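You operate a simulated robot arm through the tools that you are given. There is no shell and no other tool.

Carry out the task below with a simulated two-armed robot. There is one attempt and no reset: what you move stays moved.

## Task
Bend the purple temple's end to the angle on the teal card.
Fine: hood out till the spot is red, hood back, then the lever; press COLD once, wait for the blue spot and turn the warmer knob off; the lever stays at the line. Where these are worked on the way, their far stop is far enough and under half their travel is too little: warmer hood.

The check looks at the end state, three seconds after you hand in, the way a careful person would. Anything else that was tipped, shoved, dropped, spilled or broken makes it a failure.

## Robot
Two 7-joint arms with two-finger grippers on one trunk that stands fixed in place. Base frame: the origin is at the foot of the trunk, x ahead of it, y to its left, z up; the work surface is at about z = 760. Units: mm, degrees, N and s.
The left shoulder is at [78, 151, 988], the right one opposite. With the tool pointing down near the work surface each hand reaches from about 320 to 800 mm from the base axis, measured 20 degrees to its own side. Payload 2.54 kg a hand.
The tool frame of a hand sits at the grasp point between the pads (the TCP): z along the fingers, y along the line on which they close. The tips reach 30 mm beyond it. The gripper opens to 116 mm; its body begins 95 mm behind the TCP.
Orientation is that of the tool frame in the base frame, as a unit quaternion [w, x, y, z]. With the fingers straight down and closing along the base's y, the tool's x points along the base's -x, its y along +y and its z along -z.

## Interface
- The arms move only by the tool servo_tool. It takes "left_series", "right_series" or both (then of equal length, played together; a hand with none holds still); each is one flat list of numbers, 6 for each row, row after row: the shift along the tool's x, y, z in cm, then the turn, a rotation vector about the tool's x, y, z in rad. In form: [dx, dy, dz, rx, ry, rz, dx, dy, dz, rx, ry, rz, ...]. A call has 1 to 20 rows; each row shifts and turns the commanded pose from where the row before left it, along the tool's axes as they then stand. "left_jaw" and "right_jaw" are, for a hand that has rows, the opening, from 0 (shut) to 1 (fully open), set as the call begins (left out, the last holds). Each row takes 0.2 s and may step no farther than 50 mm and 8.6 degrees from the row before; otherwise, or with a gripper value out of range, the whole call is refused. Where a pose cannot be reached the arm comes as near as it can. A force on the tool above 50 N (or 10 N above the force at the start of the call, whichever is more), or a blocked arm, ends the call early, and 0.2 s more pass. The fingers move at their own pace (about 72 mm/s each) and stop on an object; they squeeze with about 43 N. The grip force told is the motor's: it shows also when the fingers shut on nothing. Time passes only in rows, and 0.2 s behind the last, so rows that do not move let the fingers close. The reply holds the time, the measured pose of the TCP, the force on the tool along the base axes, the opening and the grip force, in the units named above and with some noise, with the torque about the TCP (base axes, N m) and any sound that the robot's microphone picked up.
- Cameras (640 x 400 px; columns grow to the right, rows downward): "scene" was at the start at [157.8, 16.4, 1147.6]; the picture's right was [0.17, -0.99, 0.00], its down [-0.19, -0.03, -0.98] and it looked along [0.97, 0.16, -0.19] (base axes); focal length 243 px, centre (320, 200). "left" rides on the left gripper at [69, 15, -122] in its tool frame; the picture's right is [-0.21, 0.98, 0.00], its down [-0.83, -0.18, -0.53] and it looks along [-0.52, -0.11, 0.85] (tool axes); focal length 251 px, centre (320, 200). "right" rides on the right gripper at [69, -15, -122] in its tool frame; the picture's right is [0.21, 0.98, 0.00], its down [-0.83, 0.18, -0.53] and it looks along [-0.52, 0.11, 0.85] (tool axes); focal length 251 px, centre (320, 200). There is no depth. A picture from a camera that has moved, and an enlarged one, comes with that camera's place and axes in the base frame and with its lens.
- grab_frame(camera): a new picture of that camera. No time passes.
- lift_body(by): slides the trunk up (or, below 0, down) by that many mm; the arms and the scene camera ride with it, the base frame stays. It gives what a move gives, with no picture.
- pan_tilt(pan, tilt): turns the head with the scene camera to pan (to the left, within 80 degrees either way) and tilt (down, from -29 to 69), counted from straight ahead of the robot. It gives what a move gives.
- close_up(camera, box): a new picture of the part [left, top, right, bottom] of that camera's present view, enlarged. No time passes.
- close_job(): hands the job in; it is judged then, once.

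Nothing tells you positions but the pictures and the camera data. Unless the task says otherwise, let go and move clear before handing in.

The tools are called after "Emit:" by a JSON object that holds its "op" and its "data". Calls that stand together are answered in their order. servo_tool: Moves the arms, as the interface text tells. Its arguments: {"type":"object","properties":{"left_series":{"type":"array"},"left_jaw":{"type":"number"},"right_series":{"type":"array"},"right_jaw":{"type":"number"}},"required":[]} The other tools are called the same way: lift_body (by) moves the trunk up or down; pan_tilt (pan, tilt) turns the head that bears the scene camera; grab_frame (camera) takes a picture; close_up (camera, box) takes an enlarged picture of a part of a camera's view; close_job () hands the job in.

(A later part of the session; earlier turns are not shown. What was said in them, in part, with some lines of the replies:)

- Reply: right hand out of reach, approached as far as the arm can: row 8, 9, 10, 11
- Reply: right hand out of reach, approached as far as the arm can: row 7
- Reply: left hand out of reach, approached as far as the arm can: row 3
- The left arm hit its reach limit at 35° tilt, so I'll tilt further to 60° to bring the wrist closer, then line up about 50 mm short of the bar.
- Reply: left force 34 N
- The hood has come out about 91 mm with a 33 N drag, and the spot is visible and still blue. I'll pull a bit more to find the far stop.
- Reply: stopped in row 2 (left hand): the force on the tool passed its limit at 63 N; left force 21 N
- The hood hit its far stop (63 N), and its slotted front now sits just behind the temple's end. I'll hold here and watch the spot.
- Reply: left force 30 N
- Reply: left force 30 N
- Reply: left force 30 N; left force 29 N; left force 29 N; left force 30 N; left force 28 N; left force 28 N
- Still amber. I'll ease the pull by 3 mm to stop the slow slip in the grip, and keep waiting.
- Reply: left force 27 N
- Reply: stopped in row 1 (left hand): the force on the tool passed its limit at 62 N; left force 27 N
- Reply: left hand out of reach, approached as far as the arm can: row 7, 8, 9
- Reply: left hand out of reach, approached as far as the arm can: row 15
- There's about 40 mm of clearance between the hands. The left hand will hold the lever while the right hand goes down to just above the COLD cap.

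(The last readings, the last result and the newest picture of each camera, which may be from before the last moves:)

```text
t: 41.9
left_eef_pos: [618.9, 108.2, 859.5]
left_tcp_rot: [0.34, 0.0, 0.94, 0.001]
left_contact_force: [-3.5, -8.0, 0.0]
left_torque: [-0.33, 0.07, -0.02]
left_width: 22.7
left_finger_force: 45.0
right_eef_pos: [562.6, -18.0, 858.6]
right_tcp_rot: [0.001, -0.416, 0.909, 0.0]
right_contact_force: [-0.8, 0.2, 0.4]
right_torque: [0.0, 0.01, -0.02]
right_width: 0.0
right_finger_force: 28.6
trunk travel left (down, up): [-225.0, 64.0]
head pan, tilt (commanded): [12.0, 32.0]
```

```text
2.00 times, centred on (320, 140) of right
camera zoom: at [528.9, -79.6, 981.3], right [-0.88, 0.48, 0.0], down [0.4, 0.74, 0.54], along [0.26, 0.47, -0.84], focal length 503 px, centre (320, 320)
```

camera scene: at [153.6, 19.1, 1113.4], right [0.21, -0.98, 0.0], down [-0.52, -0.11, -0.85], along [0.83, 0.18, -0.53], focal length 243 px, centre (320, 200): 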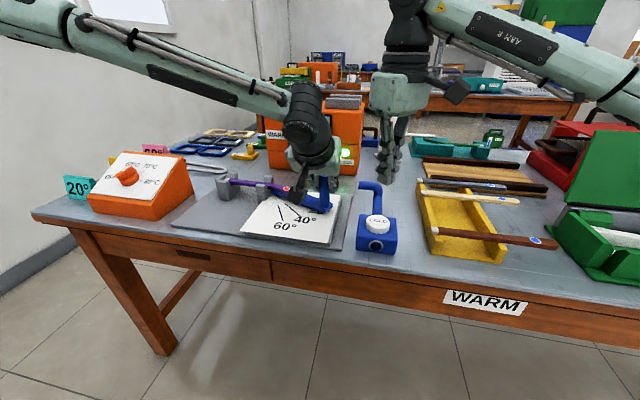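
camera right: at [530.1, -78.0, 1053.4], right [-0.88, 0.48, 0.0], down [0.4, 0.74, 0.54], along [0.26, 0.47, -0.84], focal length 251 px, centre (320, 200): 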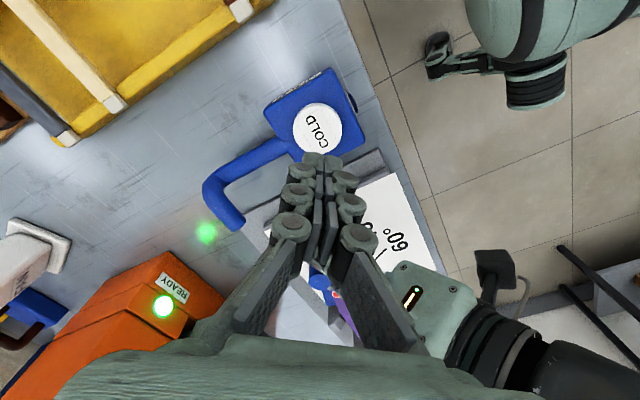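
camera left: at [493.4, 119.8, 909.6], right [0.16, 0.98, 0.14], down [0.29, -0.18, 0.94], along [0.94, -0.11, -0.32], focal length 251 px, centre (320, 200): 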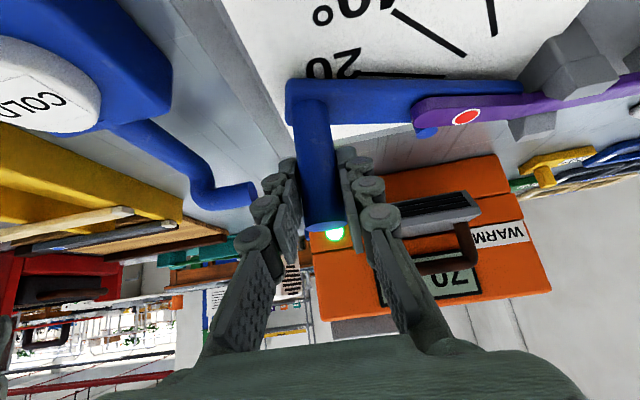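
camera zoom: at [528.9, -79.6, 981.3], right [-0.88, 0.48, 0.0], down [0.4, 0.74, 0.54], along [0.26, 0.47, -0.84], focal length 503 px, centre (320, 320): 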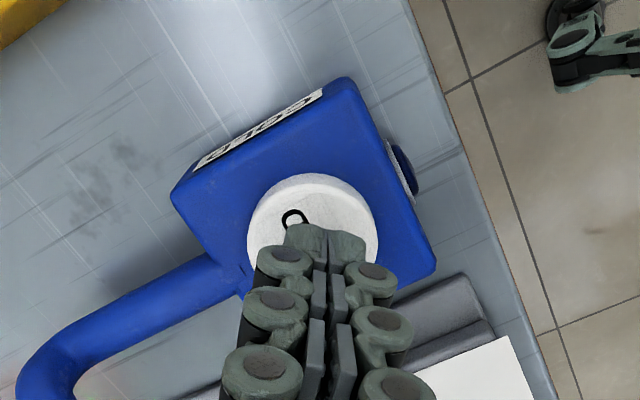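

The fingertips are centred over the COLD cap. Pressing down slowly.

Emit:
{"op": "servo_tool", "data": {"right_series": [0, 0, 0.4, 0, 0, 0, 0, 0, 0.4, 0, 0, 0, 0, 0, 0.4, 0, 0, 0, 0, 0, 0.3, 0, 0, 0]}}

Emit:
{"op": "close_up", "data": {"camera": "scene", "box": [280, 130, 420, 270]}}

```text
t: 42.9
left_eef_pos: [618.9, 107.4, 859.8]
left_tcp_rot: [0.34, -0.002, 0.94, 0.003]
left_contact_force: [-3.9, -9.8, -0.6]
left_torque: [-0.39, 0.2, -0.02]
left_width: 22.4
left_finger_force: 44.8
right_eef_pos: [563.9, -18.4, 843.8]
right_tcp_rot: [0.001, -0.415, 0.91, 0.0]
right_contact_force: [0.8, -0.2, 0.6]
right_torque: [0.0, -0.01, -0.03]
right_width: 0.0
right_finger_force: 28.1
trunk travel left (down, up): [-225.0, 64.0]
head pan, tilt (commanded): [12.0, 32.0]
```

```text
2.86 times, centred on (350, 200) of scene
camera zoom: at [153.4, 18.9, 1113.5], right [0.21, -0.98, 0.0], down [-0.52, -0.11, -0.85], along [0.83, 0.18, -0.53], focal length 695 px, centre (234, 200)
```

zoom: 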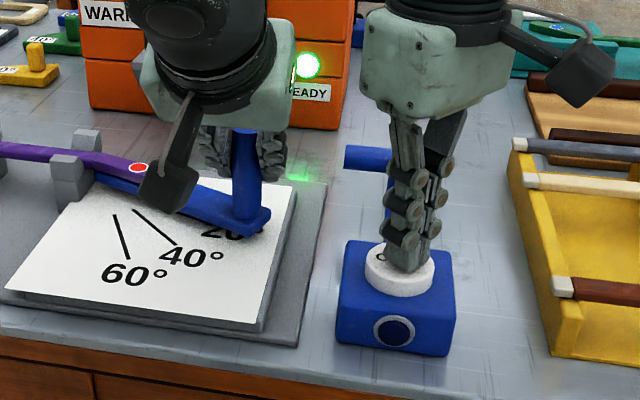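

No contact force yet. Continuing in small steps.

Emit:
{"op": "servo_tool", "data": {"right_series": [0, 0, 0.3, 0, 0, 0, 0, 0, 0.3, 0, 0, 0]}}

Emit:
{"op": "close_up", "data": {"camera": "scene", "box": [280, 130, 420, 270]}}

```text
t: 43.5
left_eef_pos: [617.8, 106.8, 860.7]
left_tcp_rot: [0.34, 0.0, 0.94, 0.001]
left_contact_force: [-3.2, -10.3, -1.4]
left_torque: [-0.37, 0.01, -0.07]
left_width: 22.9
left_finger_force: 44.8
right_eef_pos: [563.4, -16.9, 838.2]
right_tcp_rot: [0.0, -0.415, 0.91, 0.001]
right_contact_force: [-0.7, 0.3, 1.1]
right_torque: [0.03, 0.0, -0.02]
right_width: 6.1
right_finger_force: 28.9
trunk travel left (down, up): [-225.0, 64.0]
head pan, tilt (commanded): [12.0, 32.0]
heard: click
```

```text
2.86 times, centred on (350, 200) of scene
camera zoom: at [153.4, 18.9, 1113.5], right [0.21, -0.98, 0.0], down [-0.52, -0.11, -0.85], along [0.83, 0.18, -0.53], focal length 695 px, centre (234, 200)
```

zoom: 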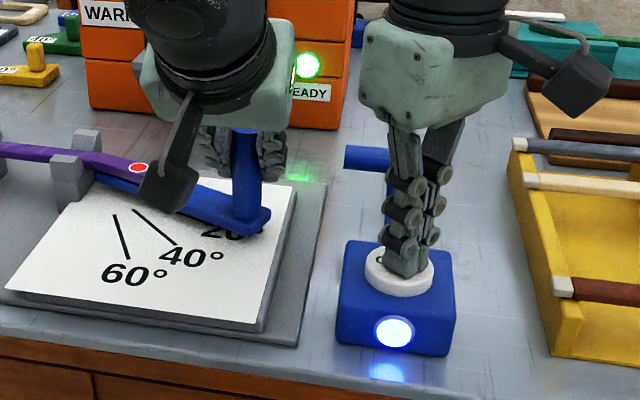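

There was a click and the COLD lamp came on. I'll lift the right hand straight up, then wait for the spot to turn blue with the left hand still holding the lever.

Emit:
{"op": "servo_tool", "data": {"right_series": [0, 0, -3.0, 0, 0, 0, 0, 0, -3.5, 0, 0, 0, 0, 0, -3.5, 0, 0, 0]}}

Emit:
{"op": "close_up", "data": {"camera": "scene", "box": [240, 100, 420, 270]}}

Emit:
{"op": "close_up", "data": {"camera": "left", "box": [280, 50, 520, 170]}}

```text
t: 44.3
left_eef_pos: [618.2, 106.9, 859.2]
left_tcp_rot: [0.341, 0.0, 0.94, 0.001]
left_contact_force: [-3.8, -9.0, -0.5]
left_torque: [-0.43, -0.1, 0.01]
left_width: 22.5
left_finger_force: 45.3
right_eef_pos: [562.3, -18.1, 938.8]
right_tcp_rot: [0.0, -0.415, 0.91, 0.001]
right_contact_force: [0.4, 0.5, -0.5]
right_torque: [0.02, -0.01, -0.01]
right_width: 0.0
right_finger_force: 28.8
trunk travel left (down, up): [-225.0, 64.0]
head pan, tilt (commanded): [12.0, 32.0]
```

```text
2.35 times, centred on (330, 185) of scene
camera zoom: at [153.5, 18.9, 1113.4], right [0.21, -0.98, 0.0], down [-0.52, -0.11, -0.85], along [0.83, 0.18, -0.53], focal length 572 px, centre (296, 235)
```

zoom: 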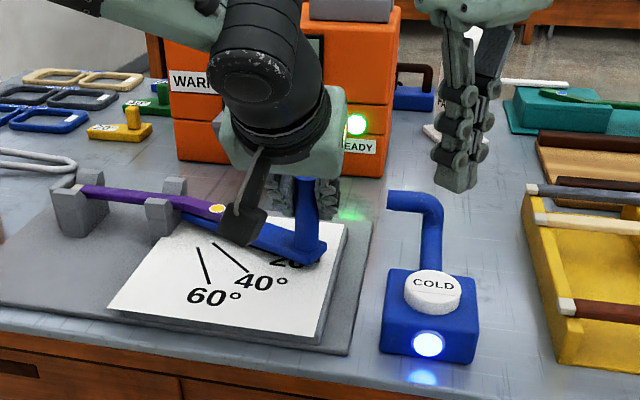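

```text
2.67 times, centred on (400, 110) of left
camera zoom: at [486.0, 121.9, 909.6], right [0.16, 0.98, 0.14], down [0.29, -0.18, 0.94], along [0.94, -0.11, -0.32], focal length 670 px, centre (107, 440)
```

zoom: 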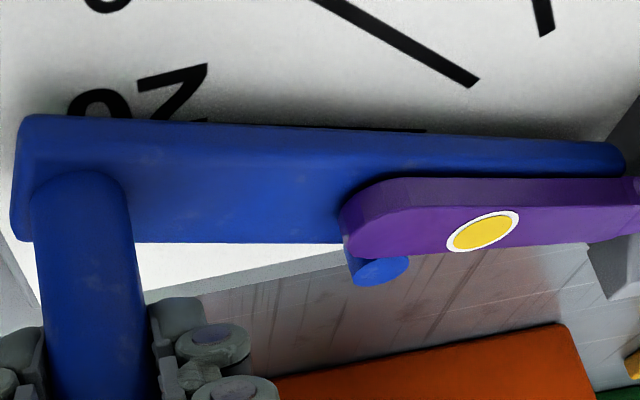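

The spot is already amber and cooling. Waiting for blue.

Emit:
{"op": "servo_tool", "data": {"left_series": [0, 0, 0, 0, 0, 0, 0, 0, 0, 0, 0, 0, 0, 0, 0, 0, 0, 0, 0, 0, 0, 0, 0, 0, 0, 0, 0, 0, 0, 0, 0, 0, 0, 0, 0, 0, 0, 0, 0, 0, 0, 0]}}

Emit:
{"op": "close_up", "data": {"camera": "left", "box": [280, 50, 520, 170]}}

```text
t: 45.9
left_eef_pos: [618.9, 108.8, 858.9]
left_tcp_rot: [0.34, 0.0, 0.94, 0.001]
left_contact_force: [-3.4, -11.4, -2.2]
left_torque: [-0.4, 0.09, -0.07]
left_width: 22.8
left_finger_force: 45.3
right_eef_pos: [563.9, -19.0, 938.4]
right_tcp_rot: [0.001, -0.415, 0.91, 0.0]
right_contact_force: [0.6, -0.3, -0.3]
right_torque: [-0.01, -0.03, 0.0]
right_width: 0.0
right_finger_force: 28.5
trunk travel left (down, up): [-225.0, 64.0]
head pan, tilt (commanded): [12.0, 32.0]
```

```text
2.67 times, centred on (400, 110) of left
camera zoom: at [486.0, 121.9, 909.7], right [0.16, 0.98, 0.14], down [0.29, -0.18, 0.94], along [0.94, -0.11, -0.32], focal length 670 px, centre (107, 440)
```

zoom: 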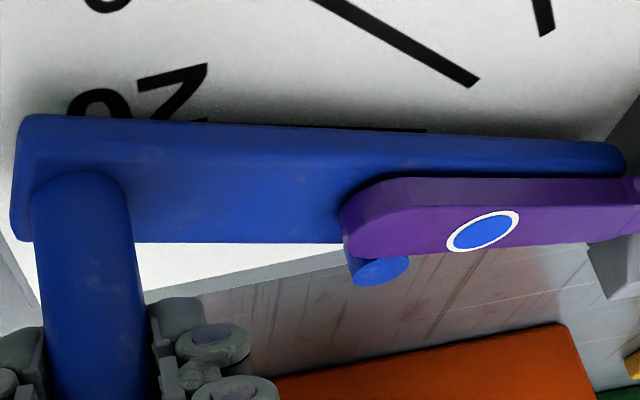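

The spot is blue. I'll release the post and back straight off along the finger direction, then check that the lever stays put.

Emit:
{"op": "servo_tool", "data": {"left_series": [0, 0, 0, 0, 0, 0, 0, 0, 0, 0, 0, 0], "left_jaw": 0.5}}

Emit:
{"op": "close_up", "data": {"camera": "left", "box": [240, 50, 520, 240]}}

```text
t: 46.5
left_eef_pos: [619.5, 108.4, 859.6]
left_tcp_rot: [0.339, -0.002, 0.941, 0.002]
left_contact_force: [-0.1, -0.6, 0.0]
left_torque: [0.01, 0.01, -0.01]
left_width: 58.0
left_finger_force: 0.0
right_eef_pos: [563.8, -17.2, 938.2]
right_tcp_rot: [0.0, -0.415, 0.91, 0.0]
right_contact_force: [-0.7, 0.0, 0.2]
right_torque: [-0.02, -0.03, 0.02]
right_width: 0.0
right_finger_force: 28.5
trunk travel left (down, up): [-225.0, 64.0]
head pan, tilt (commanded): [12.0, 32.0]
```

```text
2.11 times, centred on (380, 145) of left
camera zoom: at [486.4, 123.1, 909.6], right [0.16, 0.98, 0.14], down [0.29, -0.18, 0.94], along [0.94, -0.11, -0.32], focal length 529 px, centre (194, 316)
```

zoom: 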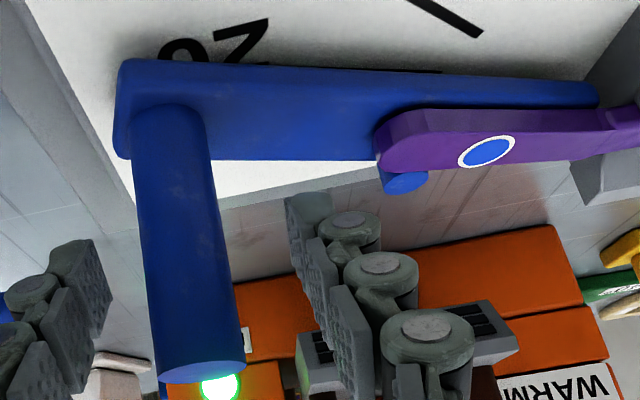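

The lever stayed where it was. Retreating the left hand back and up.

Emit:
{"op": "servo_tool", "data": {"left_series": [0, 0, -4.0, 0, 0, 0, 0, 0, -4.0, 0, 0, 0, 0, 0, -4.0, 0, 0, 0, -3.0, 3.0, -2.0, 0, 0, 0]}}

Emit:
{"op": "grab_frame", "data": {"camera": "scene"}}

Emit:
{"op": "close_up", "data": {"camera": "scene", "box": [255, 180, 355, 230]}}

Emit:
{"op": "grab_frame", "data": {"camera": "left"}}

```text
t: 47.5
left_eef_pos: [551.2, 137.8, 986.1]
left_tcp_rot: [0.34, -0.001, 0.94, 0.001]
left_contact_force: [0.2, 0.0, -0.4]
left_torque: [0.0, 0.02, -0.01]
left_width: 58.1
left_finger_force: 0.0
right_eef_pos: [563.5, -17.2, 938.6]
right_tcp_rot: [0.001, -0.416, 0.909, 0.0]
right_contact_force: [0.7, 0.2, 0.1]
right_torque: [0.02, -0.04, 0.01]
right_width: 0.0
right_finger_force: 28.4
trunk travel left (down, up): [-225.0, 64.0]
head pan, tilt (commanded): [12.0, 32.0]
```

```text
taken
camera scene: at [153.4, 19.5, 1113.4], right [0.21, -0.98, 0.0], down [-0.52, -0.11, -0.85], along [0.83, 0.18, -0.53], focal length 243 px, centre (320, 200)
```

scene: 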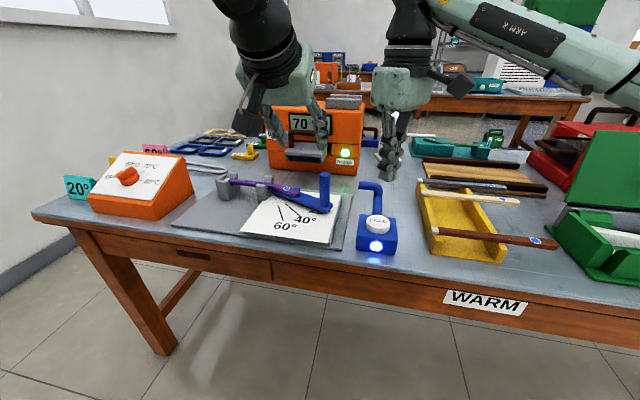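

```text
6.40 times, centred on (305, 205) of scene
camera zoom: at [153.4, 19.5, 1113.4], right [0.21, -0.98, 0.0], down [-0.52, -0.11, -0.85], along [0.83, 0.18, -0.53], focal length 1556 px, centre (416, 168)
```

zoom: 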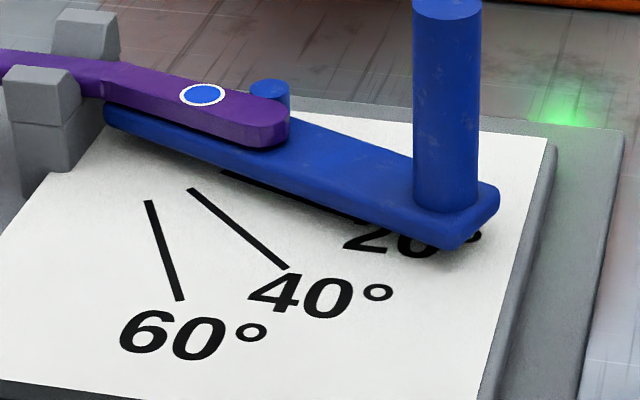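

```text
taken
camera left: at [419.2, 152.6, 1036.7], right [0.16, 0.98, 0.14], down [0.29, -0.18, 0.94], along [0.94, -0.11, -0.32], focal length 251 px, centre (320, 200)
```

left: 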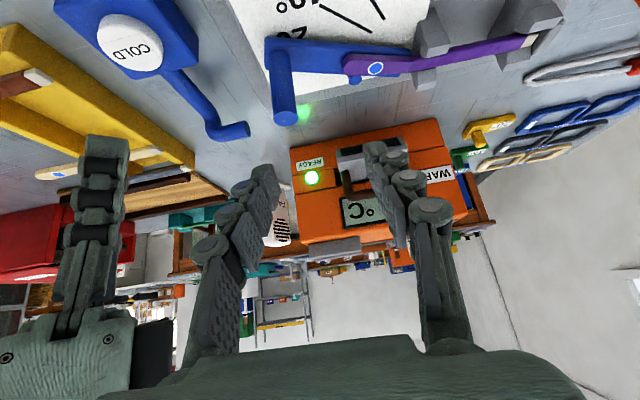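

The lever holds at the 20° line, the bend is set and the spot is blue. Only the knob is left, so I'll move the left hand over to it with the tool square to the sloped panel.

Emit:
{"op": "servo_tool", "data": {"left_series": [0, 4.52, 0, 0, 0.1137, 0, 0, 4.52, 0, 0, 0.1137, 0, 0, 4.52, 0, 0, 0.1137, 0, 0, 4.52, 0, 0, 0, 0, 0, 4.52, 0, 0, 0, 0, 0, 4.52, 0, 0, 0, 0, 0, 4.52, 0, 0, 0, 0, 0, 4.52, 0, 0, 0, 0, 0, 4.52, 0, 0, 0, 0, 0, 4.52, 0, 0, 0, 0]}}

Emit:
{"op": "grab_frame", "data": {"camera": "left"}}

Emit:
{"op": "close_up", "data": {"camera": "scene", "box": [60, 120, 220, 230]}}

```text
t: 49.7
left_eef_pos: [549.9, 590.8, 986.6]
left_tcp_rot: [0.176, -0.001, 0.984, 0.001]
left_contact_force: [-0.2, 1.1, -0.1]
left_torque: [-0.05, -0.02, -0.01]
left_width: 58.0
left_finger_force: 0.0
right_eef_pos: [563.0, -18.7, 938.2]
right_tcp_rot: [0.0, -0.416, 0.909, 0.0]
right_contact_force: [-0.7, 0.3, -0.5]
right_torque: [-0.02, 0.0, -0.01]
right_width: 0.1
right_finger_force: 29.0
trunk travel left (down, up): [-225.0, 64.0]
head pan, tilt (commanded): [12.0, 32.0]
```

```text
taken
camera left: at [441.7, 605.6, 1077.6], right [0.2, 0.98, 0.08], down [0.59, -0.18, 0.79], along [0.78, -0.11, -0.61], focal length 251 px, centre (320, 200)
```

left: 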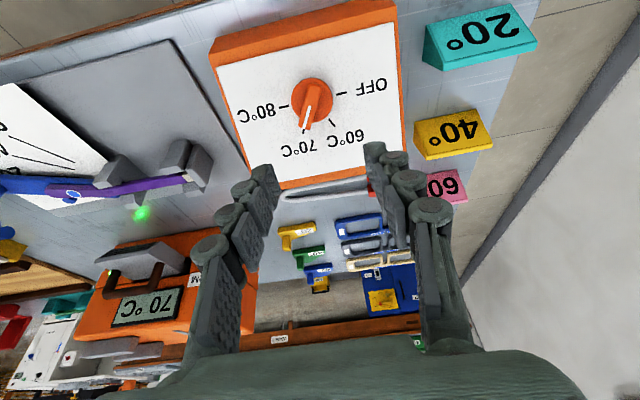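

```text
3.64 times, centred on (140, 175) of scene
camera zoom: at [153.7, 19.8, 1113.4], right [0.21, -0.98, 0.0], down [-0.52, -0.11, -0.85], along [0.83, 0.18, -0.53], focal length 884 px, centre (974, 291)
```

zoom: 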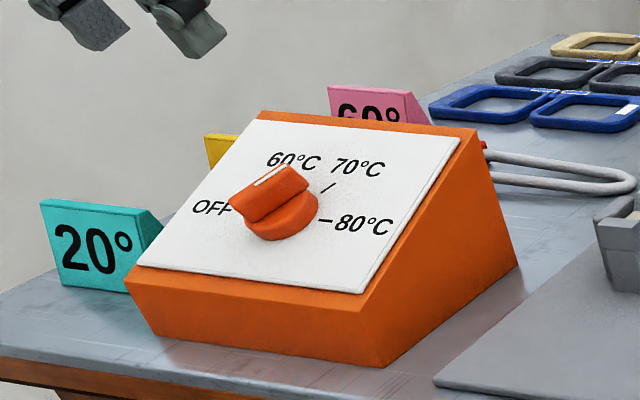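

Emit:
{"op": "close_up", "data": {"camera": "left", "box": [200, 0, 420, 190]}}

Emit:
{"op": "close_up", "data": {"camera": "left", "box": [270, 60, 360, 150]}}

Emit:
{"op": "close_up", "data": {"camera": "scene", "box": [105, 155, 165, 200]}}

```text
2.11 times, centred on (310, 95) of left
camera zoom: at [441.7, 605.6, 1077.6], right [0.2, 0.98, 0.08], down [0.59, -0.18, 0.79], along [0.78, -0.11, -0.61], focal length 529 px, centre (341, 421)
```

zoom: 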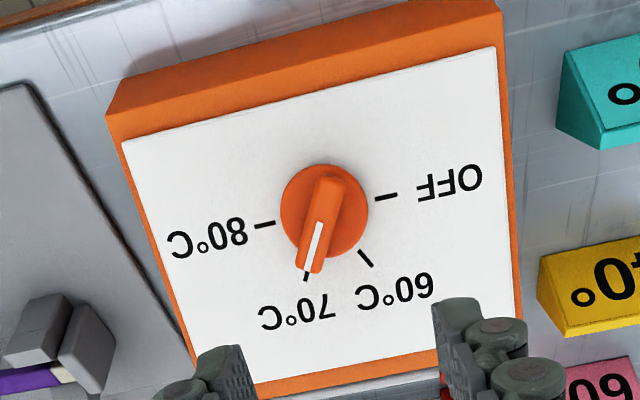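

```text
4.44 times, centred on (315, 105) of left
camera zoom: at [441.7, 605.6, 1077.6], right [0.2, 0.98, 0.08], down [0.59, -0.18, 0.79], along [0.78, -0.11, -0.61], focal length 1118 px, centre (342, 622)
```

zoom: 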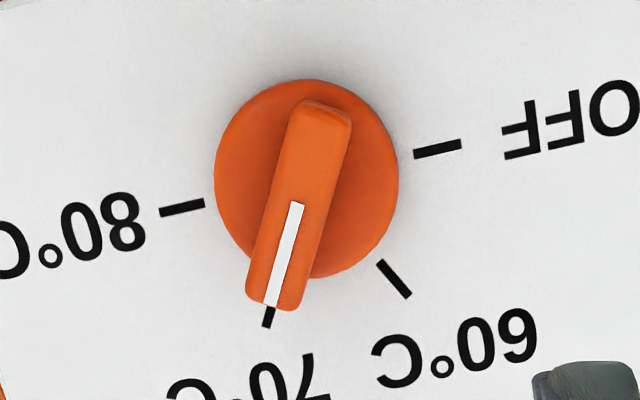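

```text
8.89 times, centred on (135, 178) of scene
camera zoom: at [153.7, 19.8, 1113.4], right [0.21, -0.98, 0.0], down [-0.52, -0.11, -0.85], along [0.83, 0.18, -0.53], focal length 2162 px, centre (1964, 400)
```

zoom: 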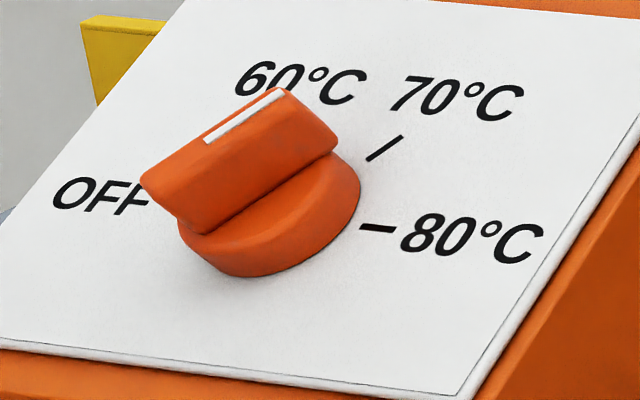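

The knob's bar is about 12 mm wide, its top is at (569, 586, 867), and the panel slope is about 23°. Turning to OFF needs the wrist to go from +30° to -90° of roll, so I'll test the -90° end in free air above the knob first.

Emit:
{"op": "servo_tool", "data": {"left_series": [3.09, -0.46, 2.16, 0, -0.047, 0, 0, 0, 0, 0, 0, -0.1428, 0, 0, 0, 0, 0, -0.1428, 0, 0, 0, 0, 0, -0.1428, 0, 0, 0, 0, 0, -0.1428, 0, 0, 0, 0, 0, -0.1428, 0, 0, 0, 0, 0, -0.1428, 0, 0, 0, 0, 0, -0.1428, 0, 0, 0, 0, 0, -0.1428, 0, 0, 0, 0, 0, -0.1428, 0, 0, 0, 0, 0, -0.1428, 0, 0, 0, 0, 0, -0.1428]}}

Emit:
{"op": "grab_frame", "data": {"camera": "left"}}

Emit:
{"op": "grab_frame", "data": {"camera": "scene"}}

```text
t: 52.3
left_eef_pos: [530.3, 584.9, 957.9]
left_tcp_rot: [-0.142, 0.695, -0.691, 0.141]
left_contact_force: [0.0, 0.2, 0.0]
left_torque: [0.02, 0.0, 0.0]
left_width: 58.1
left_finger_force: 0.0
right_eef_pos: [563.4, -18.2, 937.6]
right_tcp_rot: [0.001, -0.416, 0.909, 0.0]
right_contact_force: [0.1, -0.4, -0.4]
right_torque: [0.0, -0.04, 0.0]
right_width: 0.0
right_finger_force: 29.3
trunk travel left (down, up): [-225.0, 64.0]
head pan, tilt (commanded): [12.0, 32.0]
```

```text
taken
camera left: at [467.0, 515.4, 1063.1], right [-0.9, 0.21, -0.38], down [-0.05, 0.82, 0.56], along [0.43, 0.52, -0.73], focal length 251 px, centre (320, 200)
```

left: 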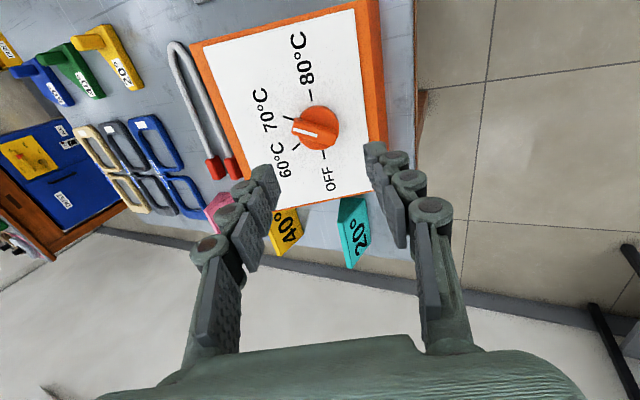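

```text
taken
camera scene: at [153.6, 19.6, 1113.4], right [0.21, -0.98, 0.0], down [-0.52, -0.11, -0.85], along [0.83, 0.18, -0.53], focal length 243 px, centre (320, 200)
```

scene: 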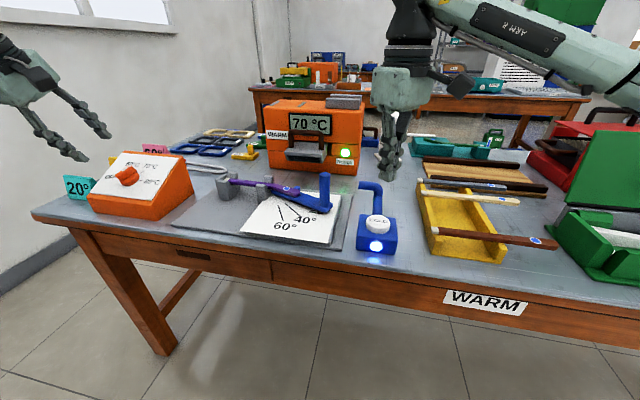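

-90° is reachable without trouble. From here I'll measure the knob again, then roll back to the +30° starting angle.

Emit:
{"op": "close_up", "data": {"camera": "left", "box": [250, 70, 390, 190]}}

Emit:
{"op": "servo_tool", "data": {"left_series": [0, 0, 0, 0, 0, 0.13963, 0, 0, 0, 0, 0, 0.13963, 0, 0, 0, 0, 0, 0.13963, 0, 0, 0, 0, 0, 0.13963, 0, 0, 0, 0, 0, 0.13963, 0, 0, 0, 0, 0, 0.13963, 0, 0, 0, 0, 0, 0.13963, 0, 0, 0, 0, 0, 0.13963, 0, 0, 0, 0, 0, 0.13963, 0, 0, 0, 0, 0, 0.13963, 0, 0, 0, 0, 0, 0.13963, 0, 0, 0, 0, 0, 0.13963, 0, 0, 0, 0, 0, 0.13963, 0, 0, 0, 0, 0, 0.13963, 0, 0, 0, 0, 0, 0.13963], "left_jaw": 0.4}}

Emit:
{"op": "grab_frame", "data": {"camera": "left"}}

Emit:
{"op": "close_up", "data": {"camera": "left", "box": [240, 40, 400, 200]}}

```text
3.33 times, centred on (320, 130) of left
camera zoom: at [467.0, 515.4, 1063.1], right [-0.9, 0.21, -0.38], down [-0.05, 0.82, 0.56], along [0.43, 0.52, -0.73], focal length 838 px, centre (320, 433)
```

zoom: 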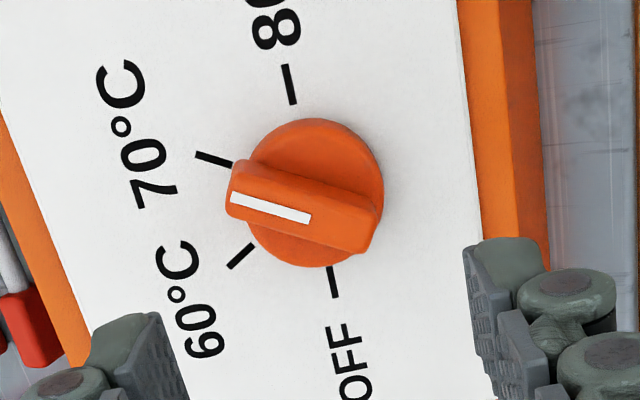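

```text
t: 55.5
left_eef_pos: [528.7, 586.1, 955.8]
left_tcp_rot: [0.191, 0.255, 0.946, 0.053]
left_contact_force: [0.1, -0.1, 1.2]
left_torque: [0.04, 0.01, -0.01]
left_width: 46.5
left_finger_force: 0.0
right_eef_pos: [562.3, -17.7, 938.1]
right_tcp_rot: [0.001, -0.416, 0.909, 0.0]
right_contact_force: [1.2, -0.1, -0.3]
right_torque: [-0.02, 0.02, -0.02]
right_width: 0.0
right_finger_force: 28.8
trunk travel left (down, up): [-225.0, 64.0]
head pan, tilt (commanded): [12.0, 32.0]
```

```text
taken
camera left: at [432.3, 632.4, 1048.9], right [0.62, 0.74, 0.27], down [0.37, -0.57, 0.73], along [0.69, -0.36, -0.63], focal length 251 px, centre (320, 200)
```

left: 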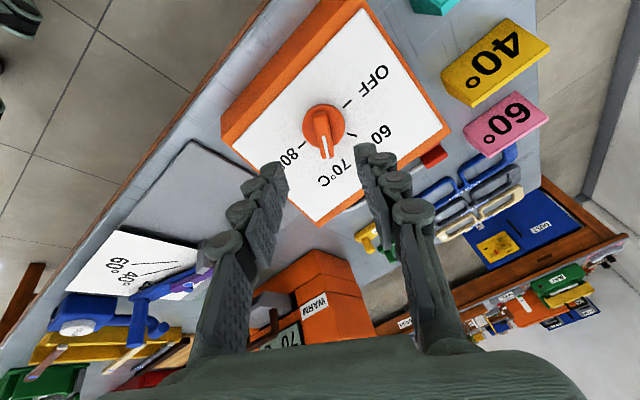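

```text
2.50 times, centred on (320, 120) of left
camera zoom: at [432.3, 632.4, 1048.9], right [0.62, 0.74, 0.27], down [0.37, -0.57, 0.73], along [0.69, -0.36, -0.63], focal length 629 px, centre (320, 400)
```

zoom: 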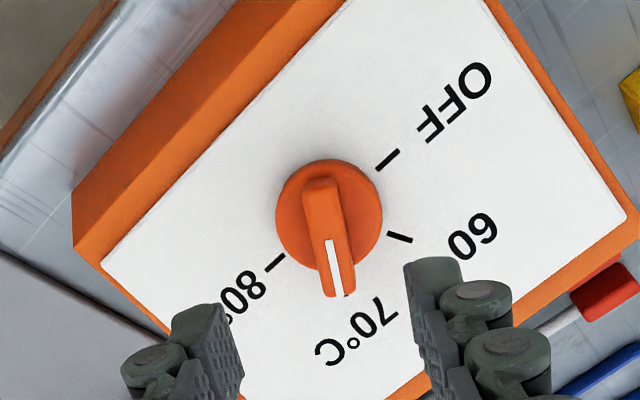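

Three views agree on the bar's top centre at about (570, 586, 864), and the jaw is square to the bar. Approaching to about 10 mm above it.

Emit:
{"op": "servo_tool", "data": {"left_series": [-0.1, 0.06, 3.0, 0, 0, 0, -0.1, 0.06, 3.0, 0, 0, 0], "left_jaw": 0.4}}

Emit:
{"op": "grab_frame", "data": {"camera": "left"}}

Emit:
{"op": "close_up", "data": {"camera": "scene", "box": [60, 110, 200, 220]}}

```text
t: 56.1
left_eef_pos: [555.2, 584.2, 901.7]
left_tcp_rot: [0.192, 0.253, 0.947, 0.053]
left_contact_force: [0.4, 0.3, 0.0]
left_torque: [-0.04, -0.01, 0.0]
left_width: 46.5
left_finger_force: 0.1
right_eef_pos: [563.3, -18.2, 938.5]
right_tcp_rot: [0.001, -0.417, 0.909, 0.001]
right_contact_force: [0.0, 0.3, 0.2]
right_torque: [0.0, 0.01, 0.01]
right_width: 0.0
right_finger_force: 28.5
trunk travel left (down, up): [-225.0, 64.0]
head pan, tilt (commanded): [12.0, 32.0]
```

```text
taken
camera left: at [457.5, 632.8, 994.5], right [0.62, 0.74, 0.27], down [0.37, -0.57, 0.73], along [0.69, -0.36, -0.63], focal length 251 px, centre (320, 200)
```

left: 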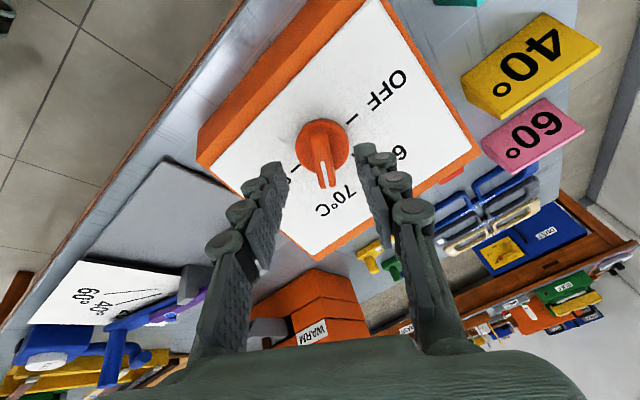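

```text
3.64 times, centred on (130, 165) of scene
camera zoom: at [153.8, 19.8, 1113.4], right [0.21, -0.98, 0.0], down [-0.52, -0.11, -0.85], along [0.83, 0.18, -0.53], focal length 884 px, centre (1011, 327)
```

zoom: 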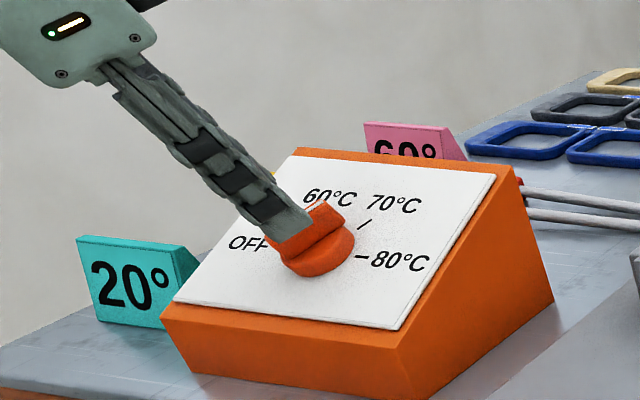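

Emit:
{"op": "close_up", "data": {"camera": "left", "box": [240, 80, 410, 240]}}

```text
2.50 times, centred on (325, 160) of left
camera zoom: at [457.5, 632.8, 994.5], right [0.62, 0.74, 0.27], down [0.37, -0.57, 0.73], along [0.69, -0.36, -0.63], focal length 629 px, centre (308, 300)
```

zoom: 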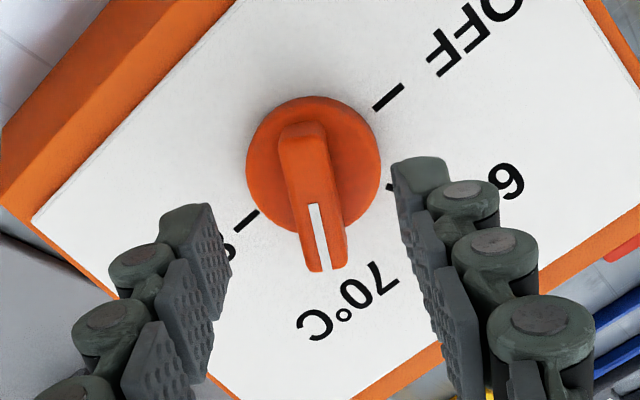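

The bar is 40 mm ahead of the TCP and within 2 mm of centre. Advancing the last 24 mm, then closing on the bar.

Emit:
{"op": "servo_tool", "data": {"left_series": [0, 0.15, 1.2, 0, 0, 0, 0, 0, 1.2, 0, 0, 0], "left_jaw": 0.4}}

Emit:
{"op": "close_up", "data": {"camera": "left", "box": [240, 80, 410, 240]}}

Emit:
{"op": "close_up", "data": {"camera": "scene", "box": [90, 140, 180, 210]}}

```text
t: 56.7
left_eef_pos: [564.2, 586.4, 879.3]
left_tcp_rot: [0.192, 0.253, 0.947, 0.053]
left_contact_force: [0.0, -0.4, -0.1]
left_torque: [0.03, -0.01, -0.01]
left_width: 46.1
left_finger_force: 0.1
right_eef_pos: [562.8, -18.0, 938.3]
right_tcp_rot: [0.001, -0.416, 0.91, 0.0]
right_contact_force: [0.1, 0.0, 0.6]
right_torque: [0.0, -0.01, -0.01]
right_width: 0.0
right_finger_force: 28.3
trunk travel left (down, up): [-225.0, 64.0]
head pan, tilt (commanded): [12.0, 32.0]
```

```text
2.50 times, centred on (325, 160) of left
camera zoom: at [467.1, 634.1, 972.2], right [0.62, 0.74, 0.26], down [0.37, -0.57, 0.73], along [0.69, -0.36, -0.63], focal length 629 px, centre (308, 300)
```

zoom: 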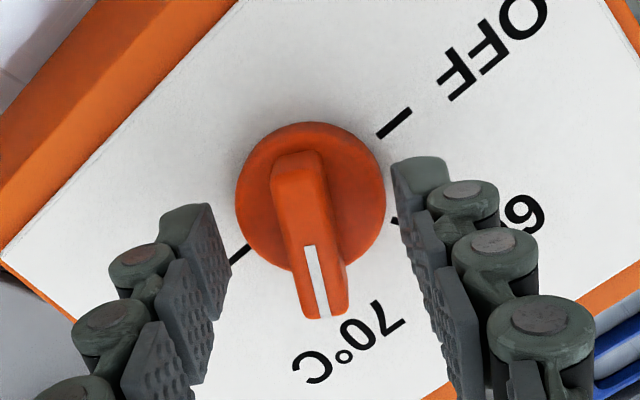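

```text
5.71 times, centred on (135, 175) of scene
camera zoom: at [153.7, 19.7, 1113.4], right [0.21, -0.98, 0.0], down [-0.52, -0.11, -0.85], along [0.83, 0.18, -0.53], focal length 1390 px, centre (1377, 343)
```

zoom: 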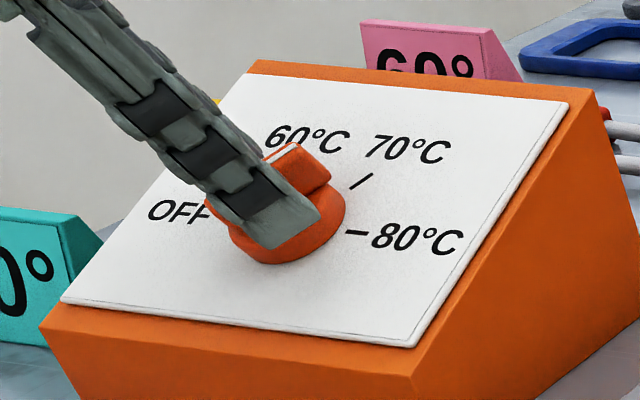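

The tips straddle the bar about 15 mm below its top and are centred. Closing.

Emit:
{"op": "servo_tool", "data": {"left_series": [0, 0, 0, 0, 0, 0, 0, 0, 0, 0, 0, 0, 0, 0, 0, 0, 0, 0], "left_jaw": 0}}

Emit:
{"op": "close_up", "data": {"camera": "left", "box": [240, 80, 410, 240]}}

```text
t: 57.5
left_eef_pos: [564.4, 586.9, 880.4]
left_tcp_rot: [0.193, 0.253, 0.947, 0.053]
left_contact_force: [1.7, 1.5, -0.7]
left_torque: [0.08, -0.22, 0.05]
left_width: 12.8
left_finger_force: 39.4
right_eef_pos: [563.2, -18.0, 938.9]
right_tcp_rot: [0.001, -0.415, 0.91, 0.0]
right_contact_force: [-0.4, 0.0, 0.0]
right_torque: [0.02, 0.03, 0.0]
right_width: 0.4
right_finger_force: 29.1
trunk travel left (down, up): [-225.0, 64.0]
head pan, tilt (commanded): [12.0, 32.0]
```

```text
2.50 times, centred on (325, 160) of left
camera zoom: at [467.2, 634.3, 972.3], right [0.62, 0.74, 0.27], down [0.37, -0.57, 0.73], along [0.69, -0.36, -0.63], focal length 629 px, centre (308, 300)
```

zoom: 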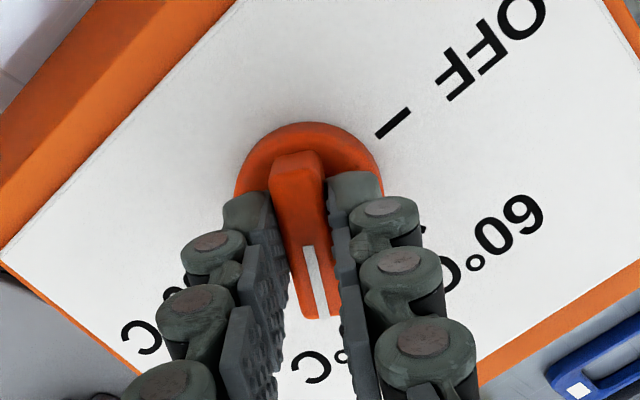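

The bar is gripped (12.8 mm). Turning counter-clockwise toward OFF, the first 40°.

Emit:
{"op": "servo_tool", "data": {"left_series": [0, 0, 0, 0, 0, -0.0698, 0, 0, 0, 0, 0, -0.1047, 0, 0, 0, 0, 0, -0.1047, 0, 0, 0, 0, 0, -0.1396, 0, 0, 0, 0, 0, -0.1396, 0, 0, 0, 0, 0, -0.1396]}}

Emit:
{"op": "grab_frame", "data": {"camera": "left"}}

Emit:
{"op": "close_up", "data": {"camera": "scene", "box": [60, 110, 200, 220]}}

```text
t: 58.9
left_eef_pos: [563.6, 587.4, 879.5]
left_tcp_rot: [0.198, -0.088, 0.976, -0.016]
left_contact_force: [-0.8, 4.4, 2.1]
left_torque: [-0.09, 1.15, -0.1]
left_width: 12.5
left_finger_force: 39.0
right_eef_pos: [563.5, -17.6, 939.2]
right_tcp_rot: [0.001, -0.416, 0.91, 0.0]
right_contact_force: [-0.2, -0.2, 1.3]
right_torque: [0.01, 0.01, 0.0]
right_width: 0.3
right_finger_force: 28.7
trunk travel left (down, up): [-225.0, 64.0]
head pan, tilt (commanded): [12.0, 32.0]
```

```text
taken
camera left: at [450.6, 589.6, 965.2], right [0.03, 1.0, 0.02], down [0.57, -0.03, 0.82], along [0.82, -0.02, -0.57], focal length 251 px, centre (320, 200)
```

left: 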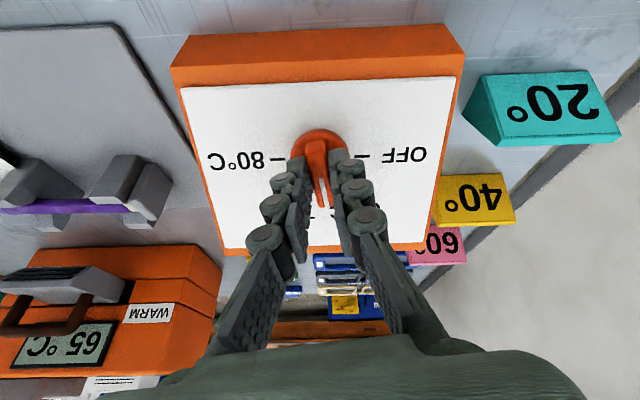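

```text
3.64 times, centred on (130, 165) of scene
camera zoom: at [153.5, 19.9, 1113.5], right [0.21, -0.98, 0.0], down [-0.52, -0.11, -0.85], along [0.83, 0.18, -0.53], focal length 884 px, centre (1011, 327)
```

zoom: 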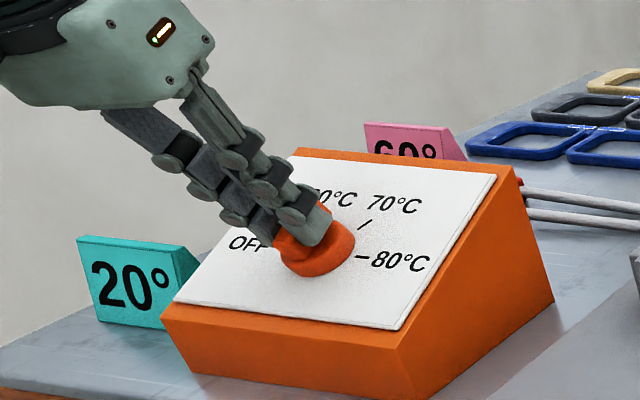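

The knob turns with the hand and the display has dropped to 65 °C. Continuing the remaining 80° to OFF.

Emit:
{"op": "servo_tool", "data": {"left_series": [0, 0, 0, 0, 0, -0.1396, 0, 0, 0, 0, 0, -0.1396, 0, 0, 0, 0, 0, -0.1396, 0, 0, 0, 0, 0, -0.1396, 0, 0, 0, 0, 0, -0.1396, 0, 0, 0, 0, 0, -0.1396, 0, 0, 0, 0, 0, -0.1396, 0, 0, 0, 0, 0, -0.1396, 0, 0, 0, 0, 0, -0.1396, 0, 0, 0, 0, 0, -0.1396]}}

Emit:
{"op": "grab_frame", "data": {"camera": "left"}}

Emit:
{"op": "grab_frame", "data": {"camera": "scene"}}

Emit:
{"op": "close_up", "data": {"camera": "left", "box": [220, 60, 420, 220]}}

```text
t: 61.1
left_eef_pos: [563.8, 586.9, 880.4]
left_tcp_rot: [-0.142, 0.695, -0.691, 0.141]
left_contact_force: [-10.5, 9.7, -0.9]
left_torque: [-0.63, -0.07, -0.38]
left_width: 13.2
left_finger_force: 39.2
right_eef_pos: [563.6, -16.9, 938.7]
right_tcp_rot: [0.001, -0.416, 0.91, 0.0]
right_contact_force: [0.0, 0.1, 0.2]
right_torque: [0.02, 0.0, 0.05]
right_width: 0.0
right_finger_force: 28.8
trunk travel left (down, up): [-225.0, 64.0]
head pan, tilt (commanded): [12.0, 32.0]
```

```text
taken
camera left: at [501.6, 518.1, 986.3], right [-0.9, 0.21, -0.38], down [-0.04, 0.83, 0.56], along [0.43, 0.52, -0.73], focal length 251 px, centre (320, 200)
```

left: 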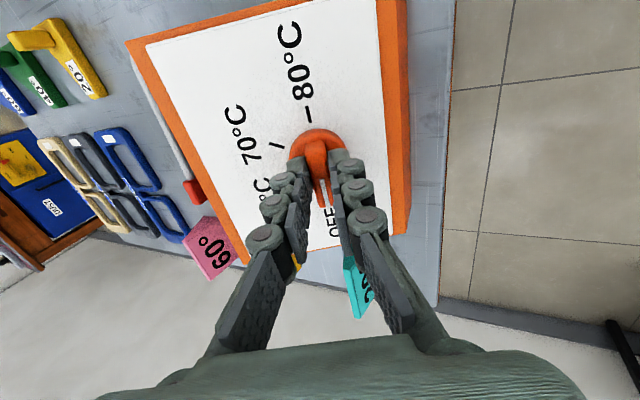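

```text
taken
camera scene: at [152.9, 20.6, 1113.5], right [0.21, -0.98, 0.0], down [-0.52, -0.11, -0.85], along [0.83, 0.18, -0.53], focal length 243 px, centre (320, 200)
```

scene: 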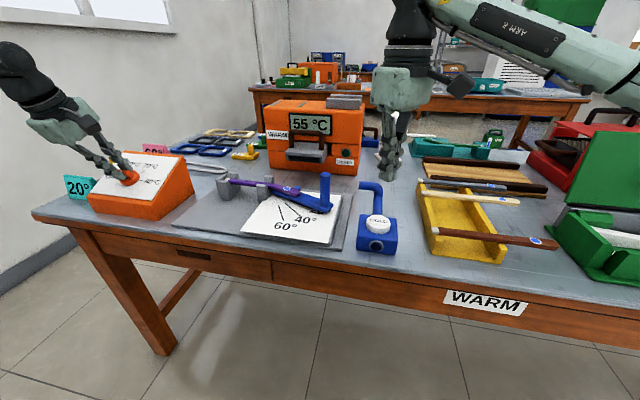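

```text
2.50 times, centred on (320, 140) of left
camera zoom: at [501.6, 518.1, 986.3], right [-0.9, 0.21, -0.38], down [-0.04, 0.83, 0.56], along [0.43, 0.52, -0.73], focal length 629 px, centre (320, 350)
```

zoom: 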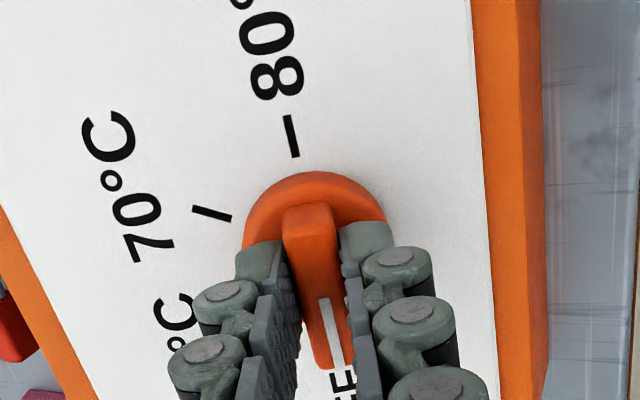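

The pointer is at OFF, the display is falling (55 °C), and READY and the COLD lamp are out. I'll release the knob and back straight off the panel.

Emit:
{"op": "servo_tool", "data": {"left_series": [0, 0, 0, 0, 0, 0, 0, 0, 0, 0, 0, 0, 0, 0, -3.0, 0, 0, 0, 0, 0, -4.0, 0, 0, 0, 0, 0, -4.0, 0, 0, 0], "left_jaw": 0.4}}

Emit:
{"op": "grab_frame", "data": {"camera": "left"}}

Emit:
{"op": "close_up", "data": {"camera": "left", "box": [220, 40, 420, 220]}}

Emit:
{"op": "grab_frame", "data": {"camera": "scene"}}

```text
t: 62.3
left_eef_pos: [521.5, 585.8, 981.5]
left_tcp_rot: [-0.142, 0.693, -0.692, 0.14]
left_contact_force: [-0.2, -0.3, -0.2]
left_torque: [0.01, -0.01, -0.03]
left_width: 46.5
left_finger_force: 0.0
right_eef_pos: [562.7, -18.0, 938.9]
right_tcp_rot: [0.001, -0.416, 0.909, 0.0]
right_contact_force: [0.0, -1.1, 0.5]
right_torque: [0.01, -0.05, 0.01]
right_width: 0.1
right_finger_force: 29.0
trunk travel left (down, up): [-225.0, 64.0]
head pan, tilt (commanded): [12.0, 32.0]
```

```text
taken
camera left: at [458.9, 517.1, 1089.0], right [-0.9, 0.21, -0.38], down [-0.04, 0.82, 0.56], along [0.43, 0.52, -0.73], focal length 251 px, centre (320, 200)
```

left: 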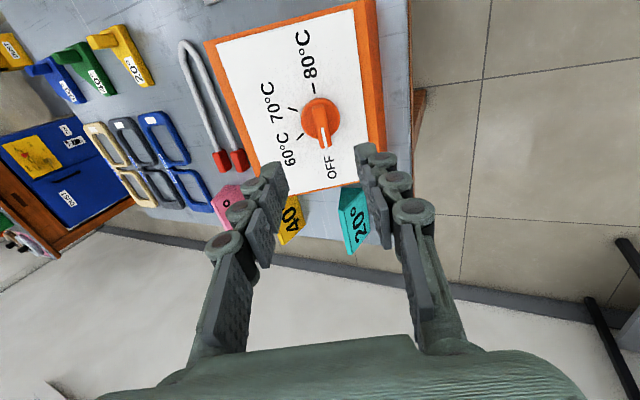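

```text
2.22 times, centred on (320, 130) of left
camera zoom: at [458.9, 517.1, 1089.0], right [-0.9, 0.21, -0.38], down [-0.04, 0.82, 0.56], along [0.43, 0.52, -0.73], focal length 559 px, centre (320, 356)
```

zoom: 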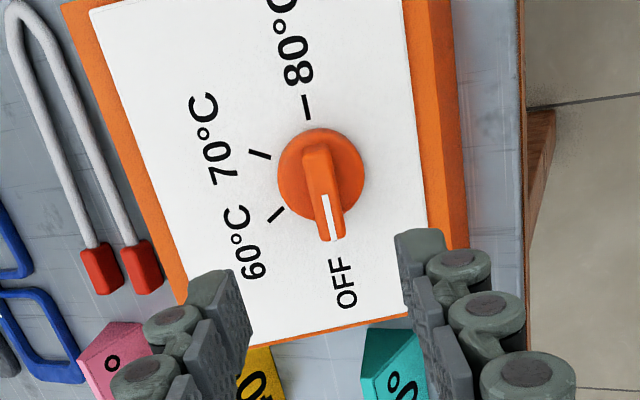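

```text
taken
camera scene: at [153.4, 19.4, 1113.4], right [0.21, -0.98, 0.0], down [-0.52, -0.11, -0.85], along [0.83, 0.18, -0.53], focal length 243 px, centre (320, 200)
```

scene: 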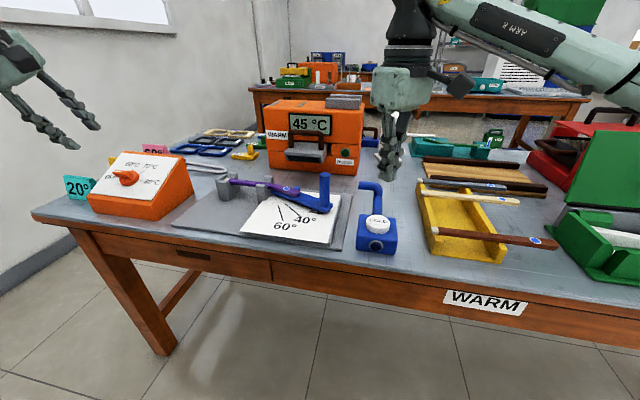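

The knob is at OFF and the warmer reads 45 °C and is falling. I'll do a final check of the lever, temple spot, hood and COLD unit.

Emit:
{"op": "close_up", "data": {"camera": "scene", "box": [255, 180, 355, 230]}}

Emit:
{"op": "close_up", "data": {"camera": "scene", "box": [200, 80, 420, 270]}}

Emit:
{"op": "close_up", "data": {"camera": "scene", "box": [200, 60, 400, 185]}}

Emit:
{"op": "close_up", "data": {"camera": "scene", "box": [60, 120, 220, 230]}}

```text
6.40 times, centred on (305, 205) of scene
camera zoom: at [153.4, 19.4, 1113.4], right [0.21, -0.98, 0.0], down [-0.52, -0.11, -0.85], along [0.83, 0.18, -0.53], focal length 1556 px, centre (416, 168)
```

zoom: 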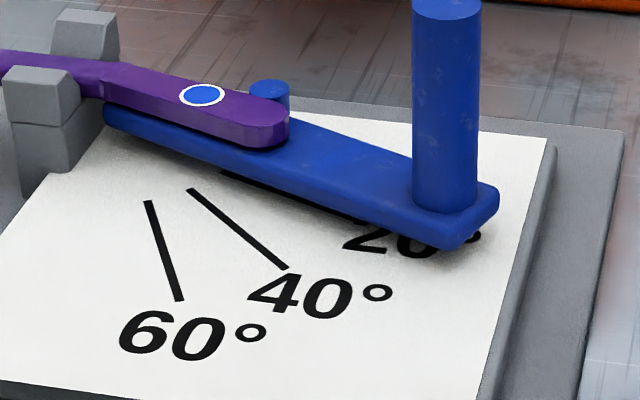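

```text
2.11 times, centred on (310, 175) of scene
camera zoom: at [153.4, 19.4, 1113.4], right [0.21, -0.98, 0.0], down [-0.52, -0.11, -0.85], along [0.83, 0.18, -0.53], focal length 512 px, centre (341, 253)
```

zoom: 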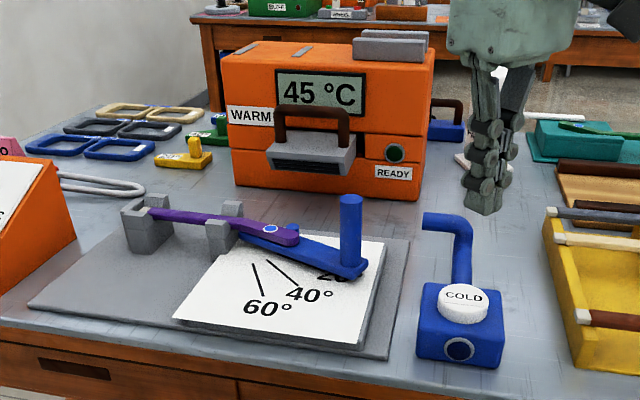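

```text
3.20 times, centred on (300, 122) of scene
camera zoom: at [153.4, 19.4, 1113.4], right [0.21, -0.98, 0.0], down [-0.52, -0.11, -0.85], along [0.83, 0.18, -0.53], focal length 778 px, centre (384, 448)
```

zoom: 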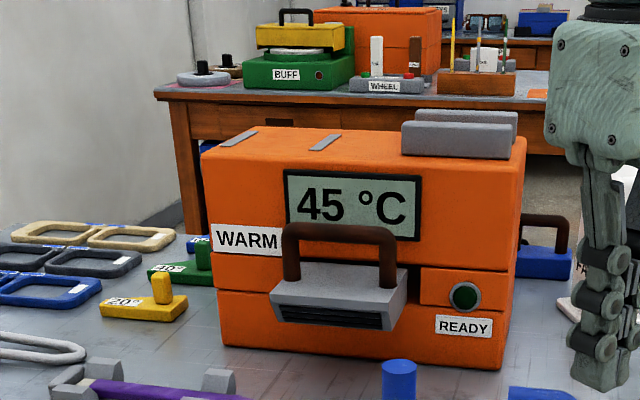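

```text
3.64 times, centred on (140, 175) of scene
camera zoom: at [153.4, 19.4, 1113.4], right [0.21, -0.98, 0.0], down [-0.52, -0.11, -0.85], along [0.83, 0.18, -0.53], focal length 884 px, centre (974, 291)
```

zoom: 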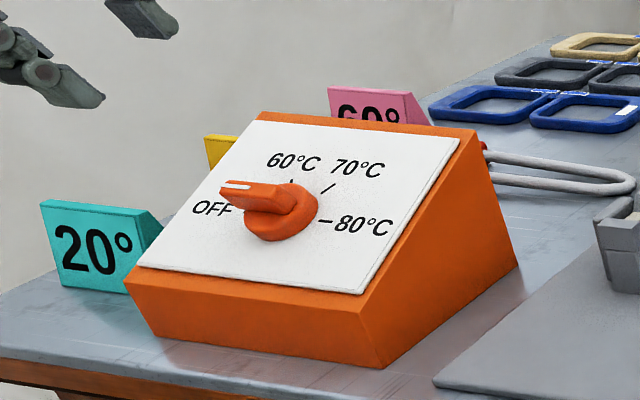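

Everything checks out: the temple and lever measure about 20°, the spot is blue, the hood is home, the knob is at OFF, and nothing else has moved. I'll move the right hand and the left hand well clear before handing in.

Emit:
{"op": "servo_tool", "data": {"right_series": [0, 0, -3.0, 0, 0, 0, 2.77, 0.9, -2.0, 0, 0, 0, 2.77, 0.9, -2.0, 0, 0, 0, 2.77, 0.9, -1.0, 0, 0, 0], "left_series": [0, 0, -2.0, 0, 0, 0, 0, 0, -2.0, 0, 0, 0, 0, 0, -2.0, 0, 0, 0, 0, 0, 0, 0, 0, 0]}}

Emit:
{"op": "grab_frame", "data": {"camera": "scene"}}

```text
t: 63.3
left_eef_pos: [497.8, 585.7, 1038.2]
left_tcp_rot: [-0.142, 0.693, -0.693, 0.14]
left_contact_force: [-0.1, -0.3, 0.7]
left_torque: [0.03, 0.01, 0.01]
left_width: 46.7
left_finger_force: 0.0
right_eef_pos: [488.7, -62.6, 1017.7]
right_tcp_rot: [0.001, -0.415, 0.91, 0.001]
right_contact_force: [-1.4, -0.2, -0.4]
right_torque: [0.0, 0.02, -0.02]
right_width: 0.0
right_finger_force: 28.5
trunk travel left (down, up): [-225.0, 64.0]
head pan, tilt (commanded): [12.0, 32.0]
```

```text
taken
camera scene: at [153.4, 19.6, 1113.5], right [0.21, -0.98, 0.0], down [-0.52, -0.11, -0.85], along [0.83, 0.18, -0.53], focal length 243 px, centre (320, 200)
```

scene: 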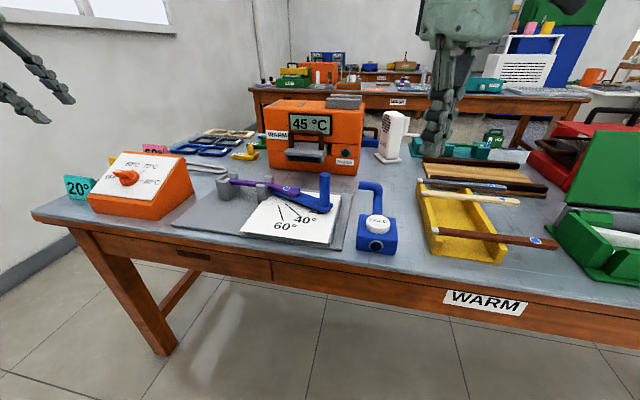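

Both hands are clear. The lever sits at the 20° line with a blue spot, the hood is in, the knob is at OFF, and COLD was pressed once. I'm handing the job in.

Emit:
{"op": "close_job", "data": {}}

```text
The job is handed in.
```

The purple temple's end is bent to the teal card's 20°, and I've handed the job in. I haven't seen the check's result.

- **Heating:** I pulled the hood out to its far stop and held it there until the spot turned red. Then I pushed it back in to its inner stop.
- **Bend:** I swung the lever to the 20° line while the spot was still red. In the final pictures both the temple and the lever measure about 20°, within about a degree.
- **Cooling:** I pressed COLD once (one click) and held the lever until the spot turned blue. After I let go, the lever stayed at the line.
- **Warmer:** I turned the knob from 70 °C to OFF. The READY lamp went out, and the display read 45 °C when I last looked.

Both hands had let go and were clear before I handed in. Nothing else on the bench looked moved or tipped in the last picture.
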